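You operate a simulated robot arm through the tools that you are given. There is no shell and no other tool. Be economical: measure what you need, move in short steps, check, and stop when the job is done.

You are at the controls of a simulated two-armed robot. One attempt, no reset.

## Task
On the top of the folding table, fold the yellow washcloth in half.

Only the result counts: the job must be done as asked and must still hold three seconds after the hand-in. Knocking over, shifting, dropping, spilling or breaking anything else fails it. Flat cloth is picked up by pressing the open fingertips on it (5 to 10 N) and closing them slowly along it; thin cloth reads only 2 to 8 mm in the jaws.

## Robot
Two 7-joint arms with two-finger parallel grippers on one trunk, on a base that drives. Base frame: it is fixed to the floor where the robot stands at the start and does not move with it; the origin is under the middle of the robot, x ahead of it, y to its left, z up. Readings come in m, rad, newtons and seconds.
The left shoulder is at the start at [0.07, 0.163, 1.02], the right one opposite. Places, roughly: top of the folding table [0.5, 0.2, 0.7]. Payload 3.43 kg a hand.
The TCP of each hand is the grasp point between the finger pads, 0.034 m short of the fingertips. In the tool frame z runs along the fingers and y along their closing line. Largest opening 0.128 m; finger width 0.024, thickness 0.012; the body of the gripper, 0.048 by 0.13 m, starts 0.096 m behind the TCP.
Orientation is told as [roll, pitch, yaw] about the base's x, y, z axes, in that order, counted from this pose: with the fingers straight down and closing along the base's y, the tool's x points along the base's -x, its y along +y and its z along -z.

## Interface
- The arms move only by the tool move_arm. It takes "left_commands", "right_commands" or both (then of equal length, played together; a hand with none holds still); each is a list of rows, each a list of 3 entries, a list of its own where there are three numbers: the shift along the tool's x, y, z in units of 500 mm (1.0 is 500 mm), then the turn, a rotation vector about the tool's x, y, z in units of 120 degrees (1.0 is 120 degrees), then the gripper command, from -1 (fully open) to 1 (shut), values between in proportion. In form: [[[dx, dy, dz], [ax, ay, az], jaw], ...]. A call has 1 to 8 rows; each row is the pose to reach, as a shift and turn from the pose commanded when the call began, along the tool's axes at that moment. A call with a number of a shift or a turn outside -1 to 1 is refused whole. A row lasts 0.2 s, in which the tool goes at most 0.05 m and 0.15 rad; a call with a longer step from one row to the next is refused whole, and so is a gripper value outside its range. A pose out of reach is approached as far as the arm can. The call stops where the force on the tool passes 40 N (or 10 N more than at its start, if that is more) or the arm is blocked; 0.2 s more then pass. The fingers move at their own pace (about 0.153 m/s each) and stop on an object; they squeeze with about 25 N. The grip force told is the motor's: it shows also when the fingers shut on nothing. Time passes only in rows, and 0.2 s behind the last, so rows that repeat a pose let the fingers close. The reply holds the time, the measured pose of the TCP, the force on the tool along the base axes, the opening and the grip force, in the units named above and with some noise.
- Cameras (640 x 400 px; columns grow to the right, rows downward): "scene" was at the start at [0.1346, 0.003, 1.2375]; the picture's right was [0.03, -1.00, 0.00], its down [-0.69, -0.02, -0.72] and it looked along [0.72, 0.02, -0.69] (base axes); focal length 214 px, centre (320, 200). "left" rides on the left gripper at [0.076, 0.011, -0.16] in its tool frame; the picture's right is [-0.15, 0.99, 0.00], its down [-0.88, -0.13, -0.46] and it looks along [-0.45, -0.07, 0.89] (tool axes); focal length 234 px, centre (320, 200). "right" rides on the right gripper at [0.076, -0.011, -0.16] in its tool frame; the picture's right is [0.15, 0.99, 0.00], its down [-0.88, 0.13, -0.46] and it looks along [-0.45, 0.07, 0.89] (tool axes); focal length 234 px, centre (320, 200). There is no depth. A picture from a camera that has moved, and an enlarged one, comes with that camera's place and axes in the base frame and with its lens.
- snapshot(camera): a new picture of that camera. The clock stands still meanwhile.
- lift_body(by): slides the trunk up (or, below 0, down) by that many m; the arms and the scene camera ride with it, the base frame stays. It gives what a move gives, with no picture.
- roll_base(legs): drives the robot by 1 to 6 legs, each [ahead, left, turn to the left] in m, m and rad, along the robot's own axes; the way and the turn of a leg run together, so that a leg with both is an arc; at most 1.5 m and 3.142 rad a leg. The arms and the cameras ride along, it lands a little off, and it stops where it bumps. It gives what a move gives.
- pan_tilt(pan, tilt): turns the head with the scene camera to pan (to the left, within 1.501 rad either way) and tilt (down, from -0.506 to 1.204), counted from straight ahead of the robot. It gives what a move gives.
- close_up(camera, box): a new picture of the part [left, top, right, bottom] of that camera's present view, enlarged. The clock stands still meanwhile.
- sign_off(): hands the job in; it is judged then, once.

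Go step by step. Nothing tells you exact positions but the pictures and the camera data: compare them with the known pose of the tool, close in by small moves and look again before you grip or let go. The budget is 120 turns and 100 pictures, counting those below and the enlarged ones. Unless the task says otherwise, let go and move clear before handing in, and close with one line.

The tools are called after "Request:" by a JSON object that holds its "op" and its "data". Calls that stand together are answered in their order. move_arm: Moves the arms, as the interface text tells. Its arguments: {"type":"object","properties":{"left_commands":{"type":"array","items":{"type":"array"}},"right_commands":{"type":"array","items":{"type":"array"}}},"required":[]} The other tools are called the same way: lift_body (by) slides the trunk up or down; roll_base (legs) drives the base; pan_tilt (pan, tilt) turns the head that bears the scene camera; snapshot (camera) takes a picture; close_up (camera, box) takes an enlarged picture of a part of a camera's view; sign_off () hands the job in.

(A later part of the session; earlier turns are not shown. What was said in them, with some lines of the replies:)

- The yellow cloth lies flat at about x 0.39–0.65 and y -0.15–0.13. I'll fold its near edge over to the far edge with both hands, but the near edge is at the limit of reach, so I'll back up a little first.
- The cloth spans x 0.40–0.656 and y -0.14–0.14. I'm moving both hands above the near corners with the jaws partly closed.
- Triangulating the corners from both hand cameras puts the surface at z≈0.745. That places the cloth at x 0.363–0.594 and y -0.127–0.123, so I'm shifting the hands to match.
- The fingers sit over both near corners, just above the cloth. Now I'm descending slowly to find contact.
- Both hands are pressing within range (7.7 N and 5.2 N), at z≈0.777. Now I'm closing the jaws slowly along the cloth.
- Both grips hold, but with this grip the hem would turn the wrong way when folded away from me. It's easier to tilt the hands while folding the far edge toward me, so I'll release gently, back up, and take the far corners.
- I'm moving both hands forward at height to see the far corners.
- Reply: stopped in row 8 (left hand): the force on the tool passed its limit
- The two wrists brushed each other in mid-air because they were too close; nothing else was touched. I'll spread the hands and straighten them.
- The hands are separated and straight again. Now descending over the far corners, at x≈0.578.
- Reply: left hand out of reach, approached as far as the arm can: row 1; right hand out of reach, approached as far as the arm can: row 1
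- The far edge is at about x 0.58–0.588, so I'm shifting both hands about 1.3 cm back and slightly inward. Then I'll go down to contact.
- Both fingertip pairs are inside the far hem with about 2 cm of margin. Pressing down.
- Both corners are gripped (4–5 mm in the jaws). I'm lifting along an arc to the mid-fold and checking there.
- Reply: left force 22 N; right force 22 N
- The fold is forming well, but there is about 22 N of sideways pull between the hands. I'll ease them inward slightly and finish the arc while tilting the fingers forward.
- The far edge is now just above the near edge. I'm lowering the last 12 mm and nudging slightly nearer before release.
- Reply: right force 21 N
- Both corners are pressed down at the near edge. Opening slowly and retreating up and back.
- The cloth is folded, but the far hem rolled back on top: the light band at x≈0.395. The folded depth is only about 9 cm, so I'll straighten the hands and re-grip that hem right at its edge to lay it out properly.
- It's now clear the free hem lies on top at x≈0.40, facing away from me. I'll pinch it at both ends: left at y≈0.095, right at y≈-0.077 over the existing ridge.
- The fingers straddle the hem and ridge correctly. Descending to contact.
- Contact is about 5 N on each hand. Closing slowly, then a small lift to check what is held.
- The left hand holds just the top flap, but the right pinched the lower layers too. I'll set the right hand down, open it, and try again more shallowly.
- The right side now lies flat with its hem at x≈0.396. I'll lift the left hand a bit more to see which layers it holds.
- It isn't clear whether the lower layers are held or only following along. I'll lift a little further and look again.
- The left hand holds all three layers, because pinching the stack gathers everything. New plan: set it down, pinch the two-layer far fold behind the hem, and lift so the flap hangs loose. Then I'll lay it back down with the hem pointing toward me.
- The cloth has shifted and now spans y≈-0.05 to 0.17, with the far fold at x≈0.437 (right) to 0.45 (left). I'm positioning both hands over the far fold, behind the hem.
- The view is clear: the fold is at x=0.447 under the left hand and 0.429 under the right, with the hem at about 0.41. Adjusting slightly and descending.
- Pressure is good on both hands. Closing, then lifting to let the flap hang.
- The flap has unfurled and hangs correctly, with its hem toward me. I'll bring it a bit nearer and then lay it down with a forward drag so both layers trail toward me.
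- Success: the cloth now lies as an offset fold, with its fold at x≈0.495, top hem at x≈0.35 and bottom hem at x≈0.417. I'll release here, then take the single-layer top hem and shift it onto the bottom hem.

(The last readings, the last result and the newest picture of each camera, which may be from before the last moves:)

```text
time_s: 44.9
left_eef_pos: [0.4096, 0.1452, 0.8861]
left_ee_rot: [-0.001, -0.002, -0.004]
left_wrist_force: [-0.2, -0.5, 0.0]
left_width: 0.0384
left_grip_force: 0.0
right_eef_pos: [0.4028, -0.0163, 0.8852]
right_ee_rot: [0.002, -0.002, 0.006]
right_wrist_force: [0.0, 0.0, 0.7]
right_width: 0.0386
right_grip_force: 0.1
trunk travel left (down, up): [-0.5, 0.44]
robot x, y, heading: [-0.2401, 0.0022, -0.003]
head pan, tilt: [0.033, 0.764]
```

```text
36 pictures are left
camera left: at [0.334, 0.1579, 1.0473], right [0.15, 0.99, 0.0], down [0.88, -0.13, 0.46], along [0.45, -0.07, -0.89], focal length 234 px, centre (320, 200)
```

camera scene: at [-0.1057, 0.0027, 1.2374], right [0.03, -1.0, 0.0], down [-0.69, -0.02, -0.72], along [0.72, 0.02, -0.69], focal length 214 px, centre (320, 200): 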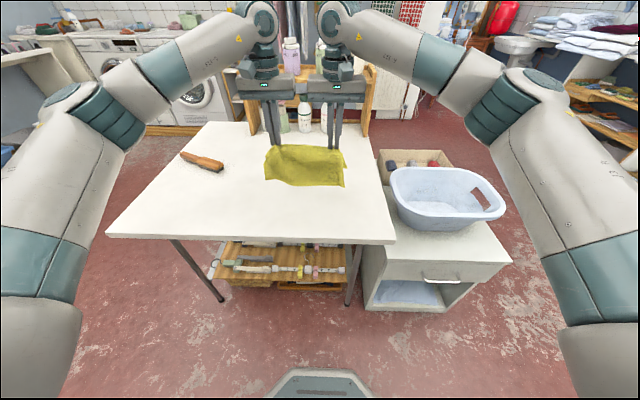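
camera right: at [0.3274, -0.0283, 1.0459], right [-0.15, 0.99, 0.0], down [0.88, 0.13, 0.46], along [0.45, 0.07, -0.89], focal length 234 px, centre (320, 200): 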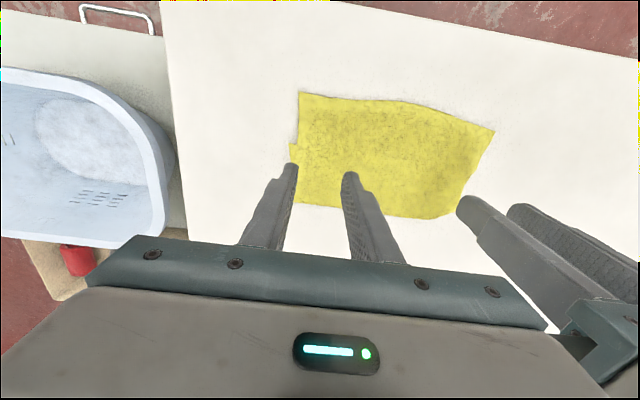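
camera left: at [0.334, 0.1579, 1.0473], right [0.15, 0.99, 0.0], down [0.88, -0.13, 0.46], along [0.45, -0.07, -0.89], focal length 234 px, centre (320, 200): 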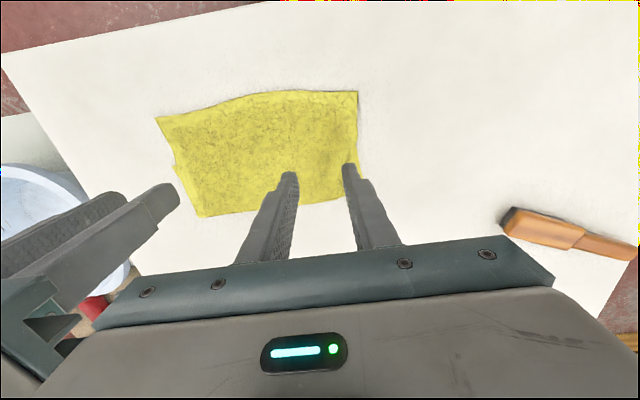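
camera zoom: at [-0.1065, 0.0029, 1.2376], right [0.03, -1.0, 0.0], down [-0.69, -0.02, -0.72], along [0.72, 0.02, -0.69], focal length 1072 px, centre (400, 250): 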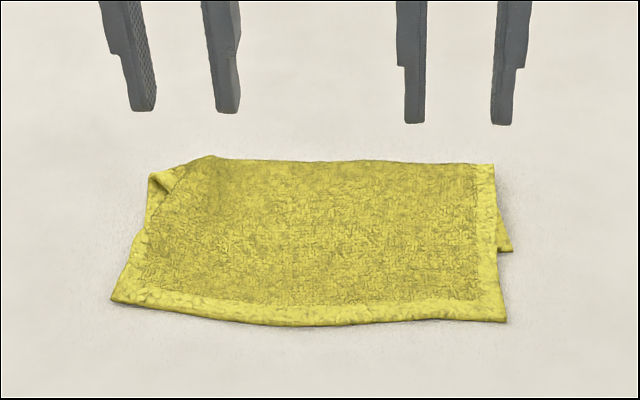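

The near hem corners are at about (0.354, 0.198) and (0.345, -0.05), single layer there. I'm moving over them for the pinch, closer to the edge this time.

Request:
{"op": "move_arm", "data": {"left_commands": [[[0.045, 0.017, 0], [0, 0, 0], 0.47], [[0.087, 0.034, 0], [0, 0, 0], 0.47], [[0.087, 0.034, 0.08], [0, 0, 0], 0.47], [[0.087, 0.034, 0.15], [0, 0, 0], 0.47], [[0.087, 0.034, 0.19], [0, 0, 0], 0.47]], "right_commands": [[[0.045, 0.002, 0], [0, 0, 0], 0.47], [[0.09, 0.005, 0], [0, 0, 0], 0.47], [[0.09, 0.005, 0.08], [0, 0, 0], 0.47], [[0.09, 0.005, 0.15], [0, 0, 0], 0.47], [[0.09, 0.005, 0.19], [0, 0, 0], 0.47]]}}

Request:
{"op": "snapshot", "data": {"camera": "left"}}

Request:
{"op": "snapshot", "data": {"camera": "right"}}

```text
time_s: 46.1
left_eef_pos: [0.3661, 0.1644, 0.7901]
left_ee_rot: [-0.003, 0.0, -0.003]
left_wrist_force: [0.4, 0.6, 0.8]
left_width: 0.0339
left_grip_force: 0.0
right_eef_pos: [0.3605, -0.014, 0.7898]
right_ee_rot: [0.002, -0.002, 0.003]
right_wrist_force: [-0.2, 0.4, -0.2]
right_width: 0.0339
right_grip_force: 0.0
trunk travel left (down, up): [-0.5, 0.44]
robot x, y, heading: [-0.2401, -0.0013, -0.005]
head pan, tilt: [0.033, 0.764]
```

```text
35 pictures are left
camera left: at [0.2901, 0.1758, 0.9503], right [0.15, 0.99, 0.0], down [0.88, -0.13, 0.46], along [0.45, -0.07, -0.89], focal length 234 px, centre (320, 200)
```

left: 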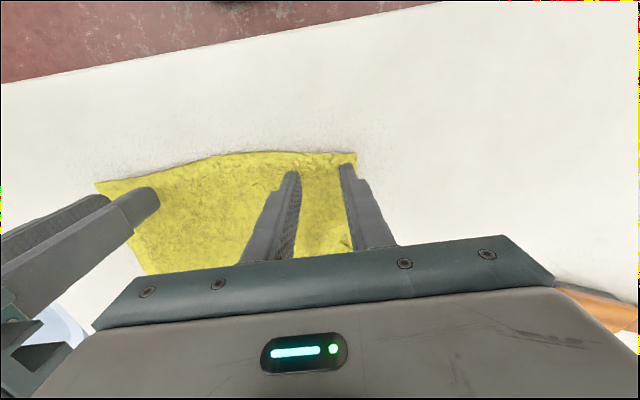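

```text
34 pictures are left
camera right: at [0.2839, -0.0271, 0.9496], right [-0.15, 0.99, 0.0], down [0.88, 0.13, 0.46], along [0.45, 0.07, -0.89], focal length 234 px, centre (320, 200)
```

right: 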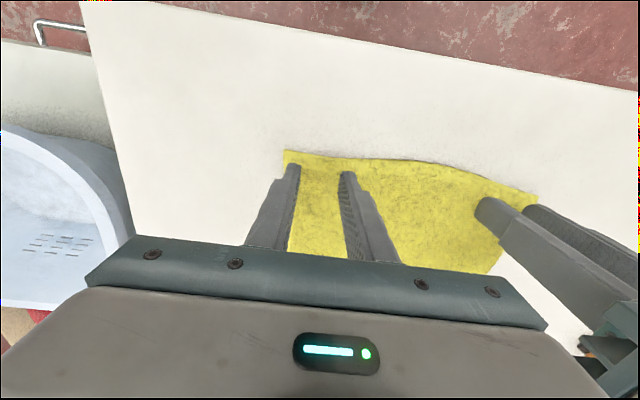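

The hem is about 17 mm nearer than the finger centres. I'm moving 5 mm closer to it and pressing down.

Request:
{"op": "move_arm", "data": {"left_commands": [[[0.01, -0.006, 0.01], [0, 0, 0], 0.47], [[0.01, -0.006, 0.018], [0, 0, 0], 0.47], [[0.01, -0.006, 0.024], [0, 0, 0], 0.47], [[0.01, -0.006, 0.028], [0, 0, 0], 0.47]], "right_commands": [[[0.01, 0, 0.01], [0, 0, 0], 0.47], [[0.01, 0, 0.018], [0, 0, 0], 0.47], [[0.01, 0, 0.024], [0, 0, 0], 0.47], [[0.01, 0, 0.028], [0, 0, 0], 0.47]]}}

```text
time_s: 47.1
left_eef_pos: [0.361, 0.1611, 0.7775]
left_ee_rot: [0.001, -0.001, -0.004]
left_wrist_force: [0.8, -0.5, 3.6]
left_width: 0.034
left_grip_force: 0.1
right_eef_pos: [0.3538, -0.016, 0.7771]
right_ee_rot: [0.001, -0.003, 0.006]
right_wrist_force: [0.6, -0.1, 4.3]
right_width: 0.034
right_grip_force: 0.0
trunk travel left (down, up): [-0.5, 0.44]
robot x, y, heading: [-0.24, 0.0004, -0.004]
head pan, tilt: [0.033, 0.764]
```

Request:
{"op": "move_arm", "data": {"left_commands": [[[0, 0, 0.002], [0, 0, 0], 0.58], [[0, 0, 0.002], [0, 0, 0], 0.68], [[0, 0, 0.002], [0, 0, 0], 0.78], [[0, 0, 0.002], [0, 0, 0], 0.88], [[0, 0, 0.002], [0, 0, 0], 1.0], [[0, 0, 0.002], [0, 0, 0], 1.0], [[0, 0, 0.002], [0, 0, 0], 1.0]], "right_commands": [[[0, 0, 0.001], [0, 0, 0], 0.58], [[0, 0, 0.001], [0, 0, 0], 0.68], [[0, 0, 0.001], [0, 0, 0], 0.78], [[0, 0, 0.001], [0, 0, 0], 0.88], [[0, 0, 0.001], [0, 0, 0], 1.0], [[0, 0, 0.001], [0, 0, 0], 1.0], [[0, 0, 0.001], [0, 0, 0], 1.0]]}}

Request:
{"op": "move_arm", "data": {"left_commands": [[[-0.009, -0.004, -0.07], [0, 0, 0], 1], [[-0.036, -0.004, -0.135], [0, 0, 0], 1], [[-0.079, -0.004, -0.191], [0, 0, 0], 1], [[-0.135, -0.004, -0.234], [0, 0, 0], 1], [[-0.2, -0.004, -0.255], [0, 0, 0], 1]], "right_commands": [[[-0.009, 0.004, -0.07], [0, 0, 0], 1], [[-0.036, 0.004, -0.135], [0, 0, 0], 1], [[-0.079, 0.004, -0.191], [0, 0, 0], 1], [[-0.135, 0.004, -0.234], [0, 0, 0], 1], [[-0.2, 0.004, -0.255], [0, 0, 0], 1]]}}

Request:
{"op": "close_up", "data": {"camera": "scene", "box": [240, 130, 368, 210]}}

Request:
{"op": "snapshot", "data": {"camera": "right"}}

```text
time_s: 48.7
left_eef_pos: [0.3586, 0.1606, 0.7776]
left_ee_rot: [-0.001, -0.004, -0.005]
left_wrist_force: [0.3, -15.8, 8.8]
left_width: 0.0038
left_grip_force: 25.1
right_eef_pos: [0.3546, -0.0145, 0.7784]
right_ee_rot: [0.003, -0.003, 0.005]
right_wrist_force: [0.3, 14.7, 8.1]
right_width: 0.0044
right_grip_force: 24.8
trunk travel left (down, up): [-0.5, 0.44]
robot x, y, heading: [-0.242, -0.0008, -0.0]
head pan, tilt: [0.033, 0.764]
```

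```text
time_s: 49.9
left_eef_pos: [0.4631, 0.1594, 0.9016]
left_ee_rot: [-0.001, 0.001, -0.006]
left_wrist_force: [-0.7, -8.4, -0.3]
left_width: 0.0036
left_grip_force: 24.5
right_eef_pos: [0.4531, -0.0152, 0.9024]
right_ee_rot: [0.001, -0.001, 0.006]
right_wrist_force: [0.2, 8.4, 0.7]
right_width: 0.0038
right_grip_force: 24.6
trunk travel left (down, up): [-0.5, 0.44]
robot x, y, heading: [-0.2423, -0.002, -0.005]
head pan, tilt: [0.033, 0.764]
```

```text
5.00 times, centred on (304, 170) of scene
camera zoom: at [-0.1051, 0.0029, 1.2373], right [0.03, -1.0, 0.0], down [-0.69, -0.02, -0.72], along [0.72, 0.02, -0.69], focal length 1072 px, centre (400, 350)
```

zoom: 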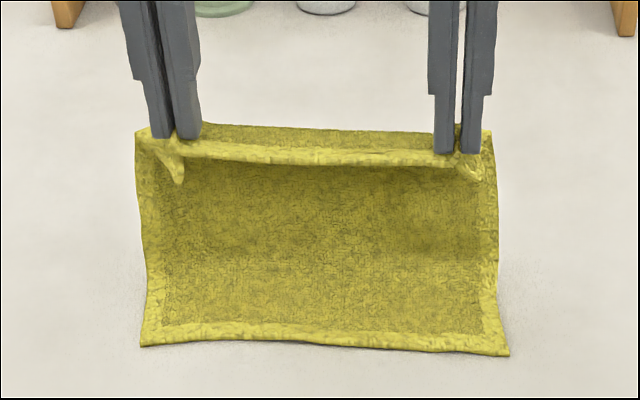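

```text
32 pictures are left
camera right: at [0.3768, -0.0274, 1.0621], right [-0.15, 0.99, 0.0], down [0.88, 0.13, 0.46], along [0.45, 0.07, -0.89], focal length 234 px, centre (320, 200)
```

right: 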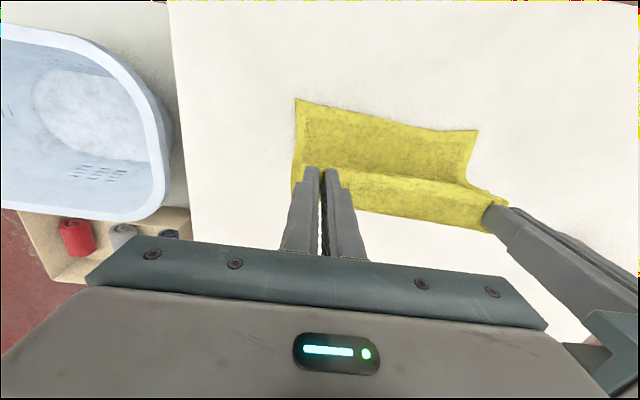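

Excellent: the bottom half lies flat with its near edge straight at x≈0.407, and the top half stands upright in both hands. I'll carry the hem forward to reset the fold line at x≈0.52, then bring it down onto the bottom edge.

Request:
{"op": "move_arm", "data": {"left_commands": [[[-0.06, 0, 0.01], [0, 0, 0], 1], [[-0.114, 0, 0.039], [0, 0, 0], 1], [[-0.052, 0, 0.051], [0, 0, 0], 1], [[0.004, 0, 0.079], [0, 0, 0], 1], [[0.048, 0, 0.127], [0, 0, 0], 1], [[0.076, 0, 0.179], [0, 0, 0], 1], [[0.088, 0, 0.215], [0, 0, 0], 1], [[0.088, 0, 0.215], [0, 0, 0], 1]], "right_commands": [[[-0.067, 0, 0.01], [0, 0, 0], 1], [[-0.134, 0, 0.04], [0, 0, 0], 1], [[-0.072, 0, 0.053], [0, 0, 0], 1], [[-0.016, 0, 0.081], [0, 0, 0], 1], [[0.028, 0, 0.129], [0, 0, 0], 1], [[0.056, 0, 0.181], [0, 0, 0], 1], [[0.068, 0, 0.217], [0, 0, 0], 1], [[0.068, 0, 0.217], [0, 0, 0], 1]]}}

Request:
{"op": "close_up", "data": {"camera": "scene", "box": [240, 130, 368, 210]}}

Request:
{"op": "snapshot", "data": {"camera": "right"}}

Request:
{"op": "snapshot", "data": {"camera": "left"}}

```text
time_s: 51.7
left_eef_pos: [0.4186, 0.1594, 0.7956]
left_ee_rot: [-0.001, 0.0, -0.004]
left_wrist_force: [0.5, -6.4, -0.1]
left_width: 0.0037
left_grip_force: 24.4
right_eef_pos: [0.4203, -0.0109, 0.7952]
right_ee_rot: [0.001, -0.002, 0.006]
right_wrist_force: [0.6, 6.1, 0.3]
right_width: 0.0037
right_grip_force: 25.0
trunk travel left (down, up): [-0.5, 0.44]
robot x, y, heading: [-0.2399, 0.0004, -0.005]
head pan, tilt: [0.033, 0.764]
```

```text
5.00 times, centred on (304, 170) of scene
camera zoom: at [-0.1062, 0.0028, 1.2375], right [0.03, -1.0, 0.0], down [-0.69, -0.02, -0.72], along [0.72, 0.02, -0.69], focal length 1072 px, centre (400, 350)
```

zoom: 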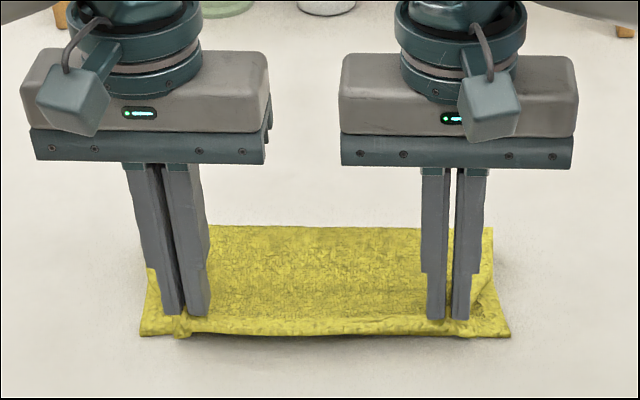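

```text
30 pictures are left
camera right: at [0.3442, -0.0254, 0.9557], right [-0.15, 0.99, 0.0], down [0.88, 0.13, 0.46], along [0.45, 0.07, -0.89], focal length 234 px, centre (320, 200)
```

right: 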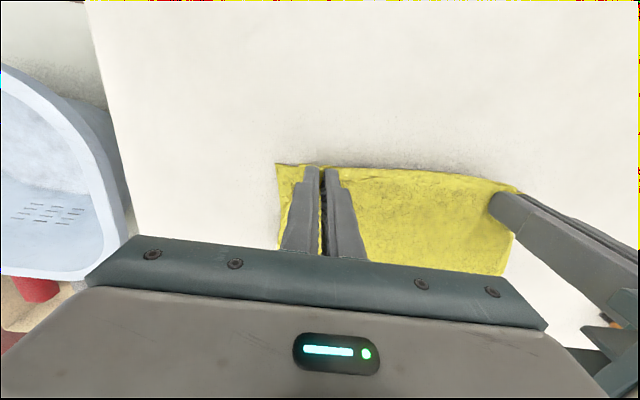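

```text
29 pictures are left
camera left: at [0.3425, 0.1708, 0.958], right [0.15, 0.99, 0.0], down [0.88, -0.13, 0.46], along [0.45, -0.07, -0.89], focal length 234 px, centre (320, 200)
```

left: 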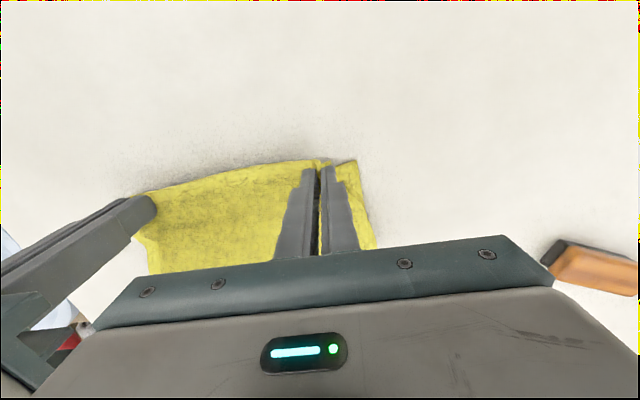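

The hems line up to within about a centimetre. I'm shifting 6 mm forward, lowering the last bit, releasing, and lifting clear.

Request:
{"op": "move_arm", "data": {"left_commands": [[[-0.012, -0.004, 0.012], [0, 0, 0], 1], [[-0.012, -0.006, 0.022], [0, 0, 0], 1], [[-0.012, -0.006, 0.022], [0, 0, 0], 0.85], [[-0.012, -0.006, 0.022], [0, 0, 0], 0.7], [[-0.012, -0.006, 0.022], [0, 0, 0], 0.5], [[-0.012, -0.006, 0.022], [0, 0, 0], 0.4], [[-0.012, -0.006, -0.05], [0, 0, 0], 0.4], [[-0.012, -0.006, -0.14], [0, 0, 0], 0.4]], "right_commands": [[[-0.008, 0.004, 0.012], [0, 0, 0], 1], [[-0.008, 0.006, 0.022], [0, 0, 0], 1], [[-0.008, 0.006, 0.022], [0, 0, 0], 0.85], [[-0.008, 0.006, 0.022], [0, 0, 0], 0.7], [[-0.008, 0.006, 0.022], [0, 0, 0], 0.5], [[-0.008, 0.006, 0.022], [0, 0, 0], 0.4], [[-0.008, 0.006, -0.05], [0, 0, 0], 0.4], [[-0.008, 0.006, -0.14], [0, 0, 0], 0.4]]}}

Request:
{"op": "close_up", "data": {"camera": "scene", "box": [240, 130, 368, 210]}}

Request:
{"op": "snapshot", "data": {"camera": "right"}}

Request:
{"op": "snapshot", "data": {"camera": "left"}}

```text
time_s: 53.5
left_eef_pos: [0.4241, 0.1573, 0.869]
left_ee_rot: [0.0, -0.002, -0.006]
left_wrist_force: [-1.3, 0.1, -0.4]
left_width: 0.0383
left_grip_force: 0.1
right_eef_pos: [0.4234, -0.0112, 0.8673]
right_ee_rot: [0.001, -0.003, 0.006]
right_wrist_force: [0.1, 0.4, -0.6]
right_width: 0.0383
right_grip_force: 0.0
trunk travel left (down, up): [-0.5, 0.44]
robot x, y, heading: [-0.2437, -0.0005, 0.001]
head pan, tilt: [0.033, 0.764]
```

```text
5.00 times, centred on (304, 170) of scene
camera zoom: at [-0.1073, 0.0026, 1.2375], right [0.03, -1.0, 0.0], down [-0.69, -0.02, -0.72], along [0.72, 0.02, -0.69], focal length 1072 px, centre (400, 350)
```

zoom: 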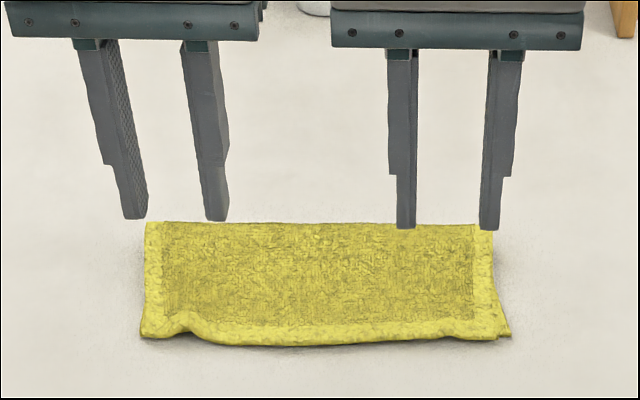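

```text
27 pictures are left
camera right: at [0.3463, -0.0231, 1.0271], right [-0.15, 0.99, 0.0], down [0.88, 0.13, 0.46], along [0.45, 0.07, -0.89], focal length 234 px, centre (320, 200)
```

right: 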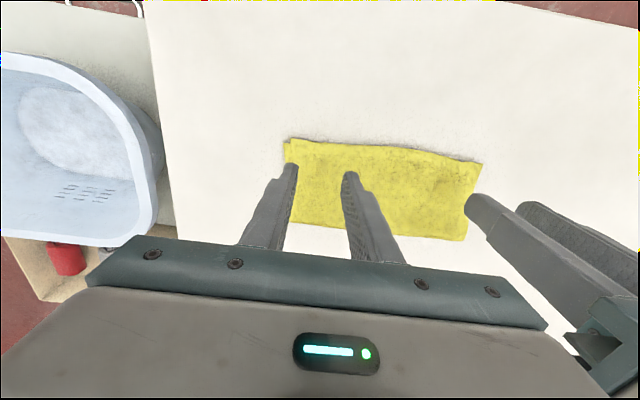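

```text
26 pictures are left
camera left: at [0.3494, 0.1686, 1.0296], right [0.15, 0.99, 0.0], down [0.88, -0.13, 0.46], along [0.45, -0.07, -0.89], focal length 234 px, centre (320, 200)
```

left: 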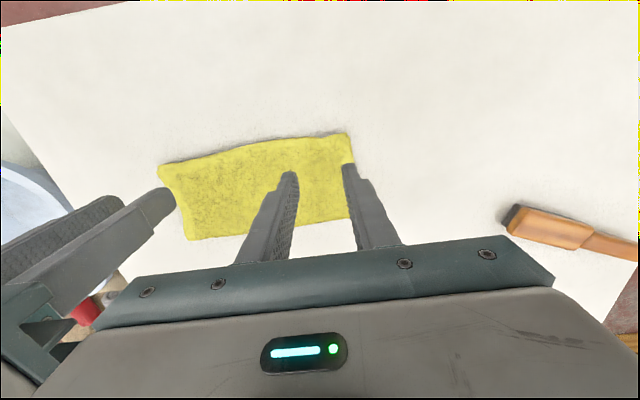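

The cloth is now folded cleanly in half, about 0.25 × 0.115 m with the hems aligned. I'll move the hands up clear of it and take a last look.

Request:
{"op": "move_arm", "data": {"left_commands": [[[0, 0, -0.08], [0, 0, 0], 0.4], [[0, 0, -0.16], [0, 0, 0], 0.4], [[0, 0.04, -0.2], [0, 0, 0], 0.4], [[0, 0.08, -0.2], [0, 0, 0], 0.4], [[0, 0.12, -0.2], [0, 0, 0], 0.4]], "right_commands": [[[0, 0, -0.08], [0, 0, 0], 0.4], [[0, 0, -0.16], [0, 0, 0], 0.4], [[0, -0.04, -0.2], [0, 0, 0], 0.4], [[0, -0.08, -0.2], [0, 0, 0], 0.4], [[0, -0.12, -0.2], [0, 0, 0], 0.4]]}}

Request:
{"op": "snapshot", "data": {"camera": "scene"}}

Request:
{"op": "close_up", "data": {"camera": "right", "box": [240, 50, 560, 250]}}

```text
time_s: 54.7
left_eef_pos: [0.4209, 0.215, 0.9653]
left_ee_rot: [0.001, -0.001, -0.003]
left_wrist_force: [-0.6, -0.7, -0.2]
left_width: 0.0382
left_grip_force: 0.0
right_eef_pos: [0.4256, -0.0707, 0.9654]
right_ee_rot: [0.002, -0.001, 0.006]
right_wrist_force: [-0.5, 0.0, 0.2]
right_width: 0.0383
right_grip_force: 0.1
trunk travel left (down, up): [-0.5, 0.44]
robot x, y, heading: [-0.2405, -0.0004, 0.003]
head pan, tilt: [0.033, 0.764]
```

```text
25 pictures are left
camera scene: at [-0.1063, 0.0025, 1.2375], right [0.03, -1.0, 0.0], down [-0.69, -0.02, -0.72], along [0.72, 0.02, -0.69], focal length 214 px, centre (320, 200)
```

scene: 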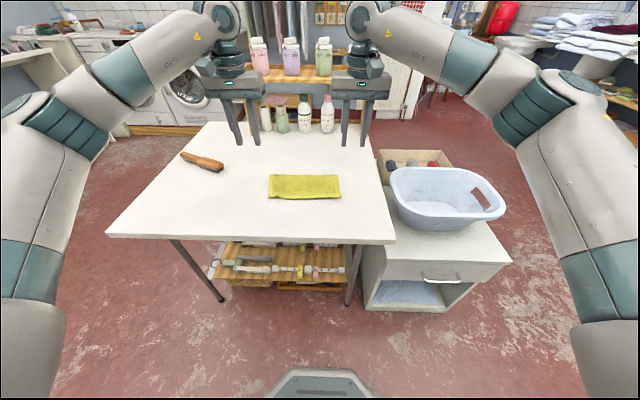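

```text
2.00 times, centred on (400, 150) of right
camera zoom: at [0.349, -0.0842, 1.1258], right [-0.15, 0.99, 0.0], down [0.88, 0.13, 0.46], along [0.45, 0.07, -0.89], focal length 468 px, centre (160, 300)
```

zoom: 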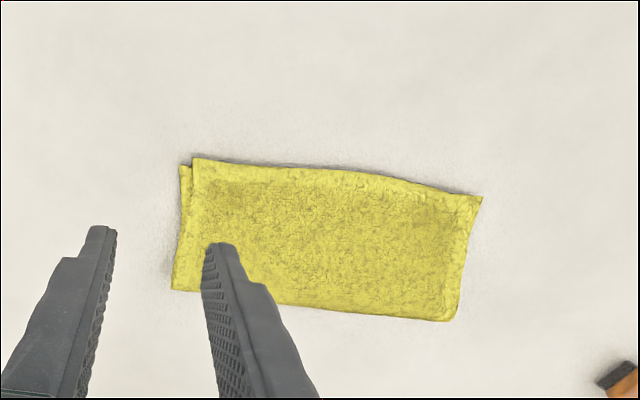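

The cloth is folded neatly in half on the table, the hands are clear, and nothing else has been moved. Handing in.

Request:
{"op": "sign_off", "data": {}}

```text
The job is handed in.
```

The yellow washcloth is folded in half on the folding table, with its hems matching to within about a centimetre, and I handed the job in with both hands clear and nothing else touched.
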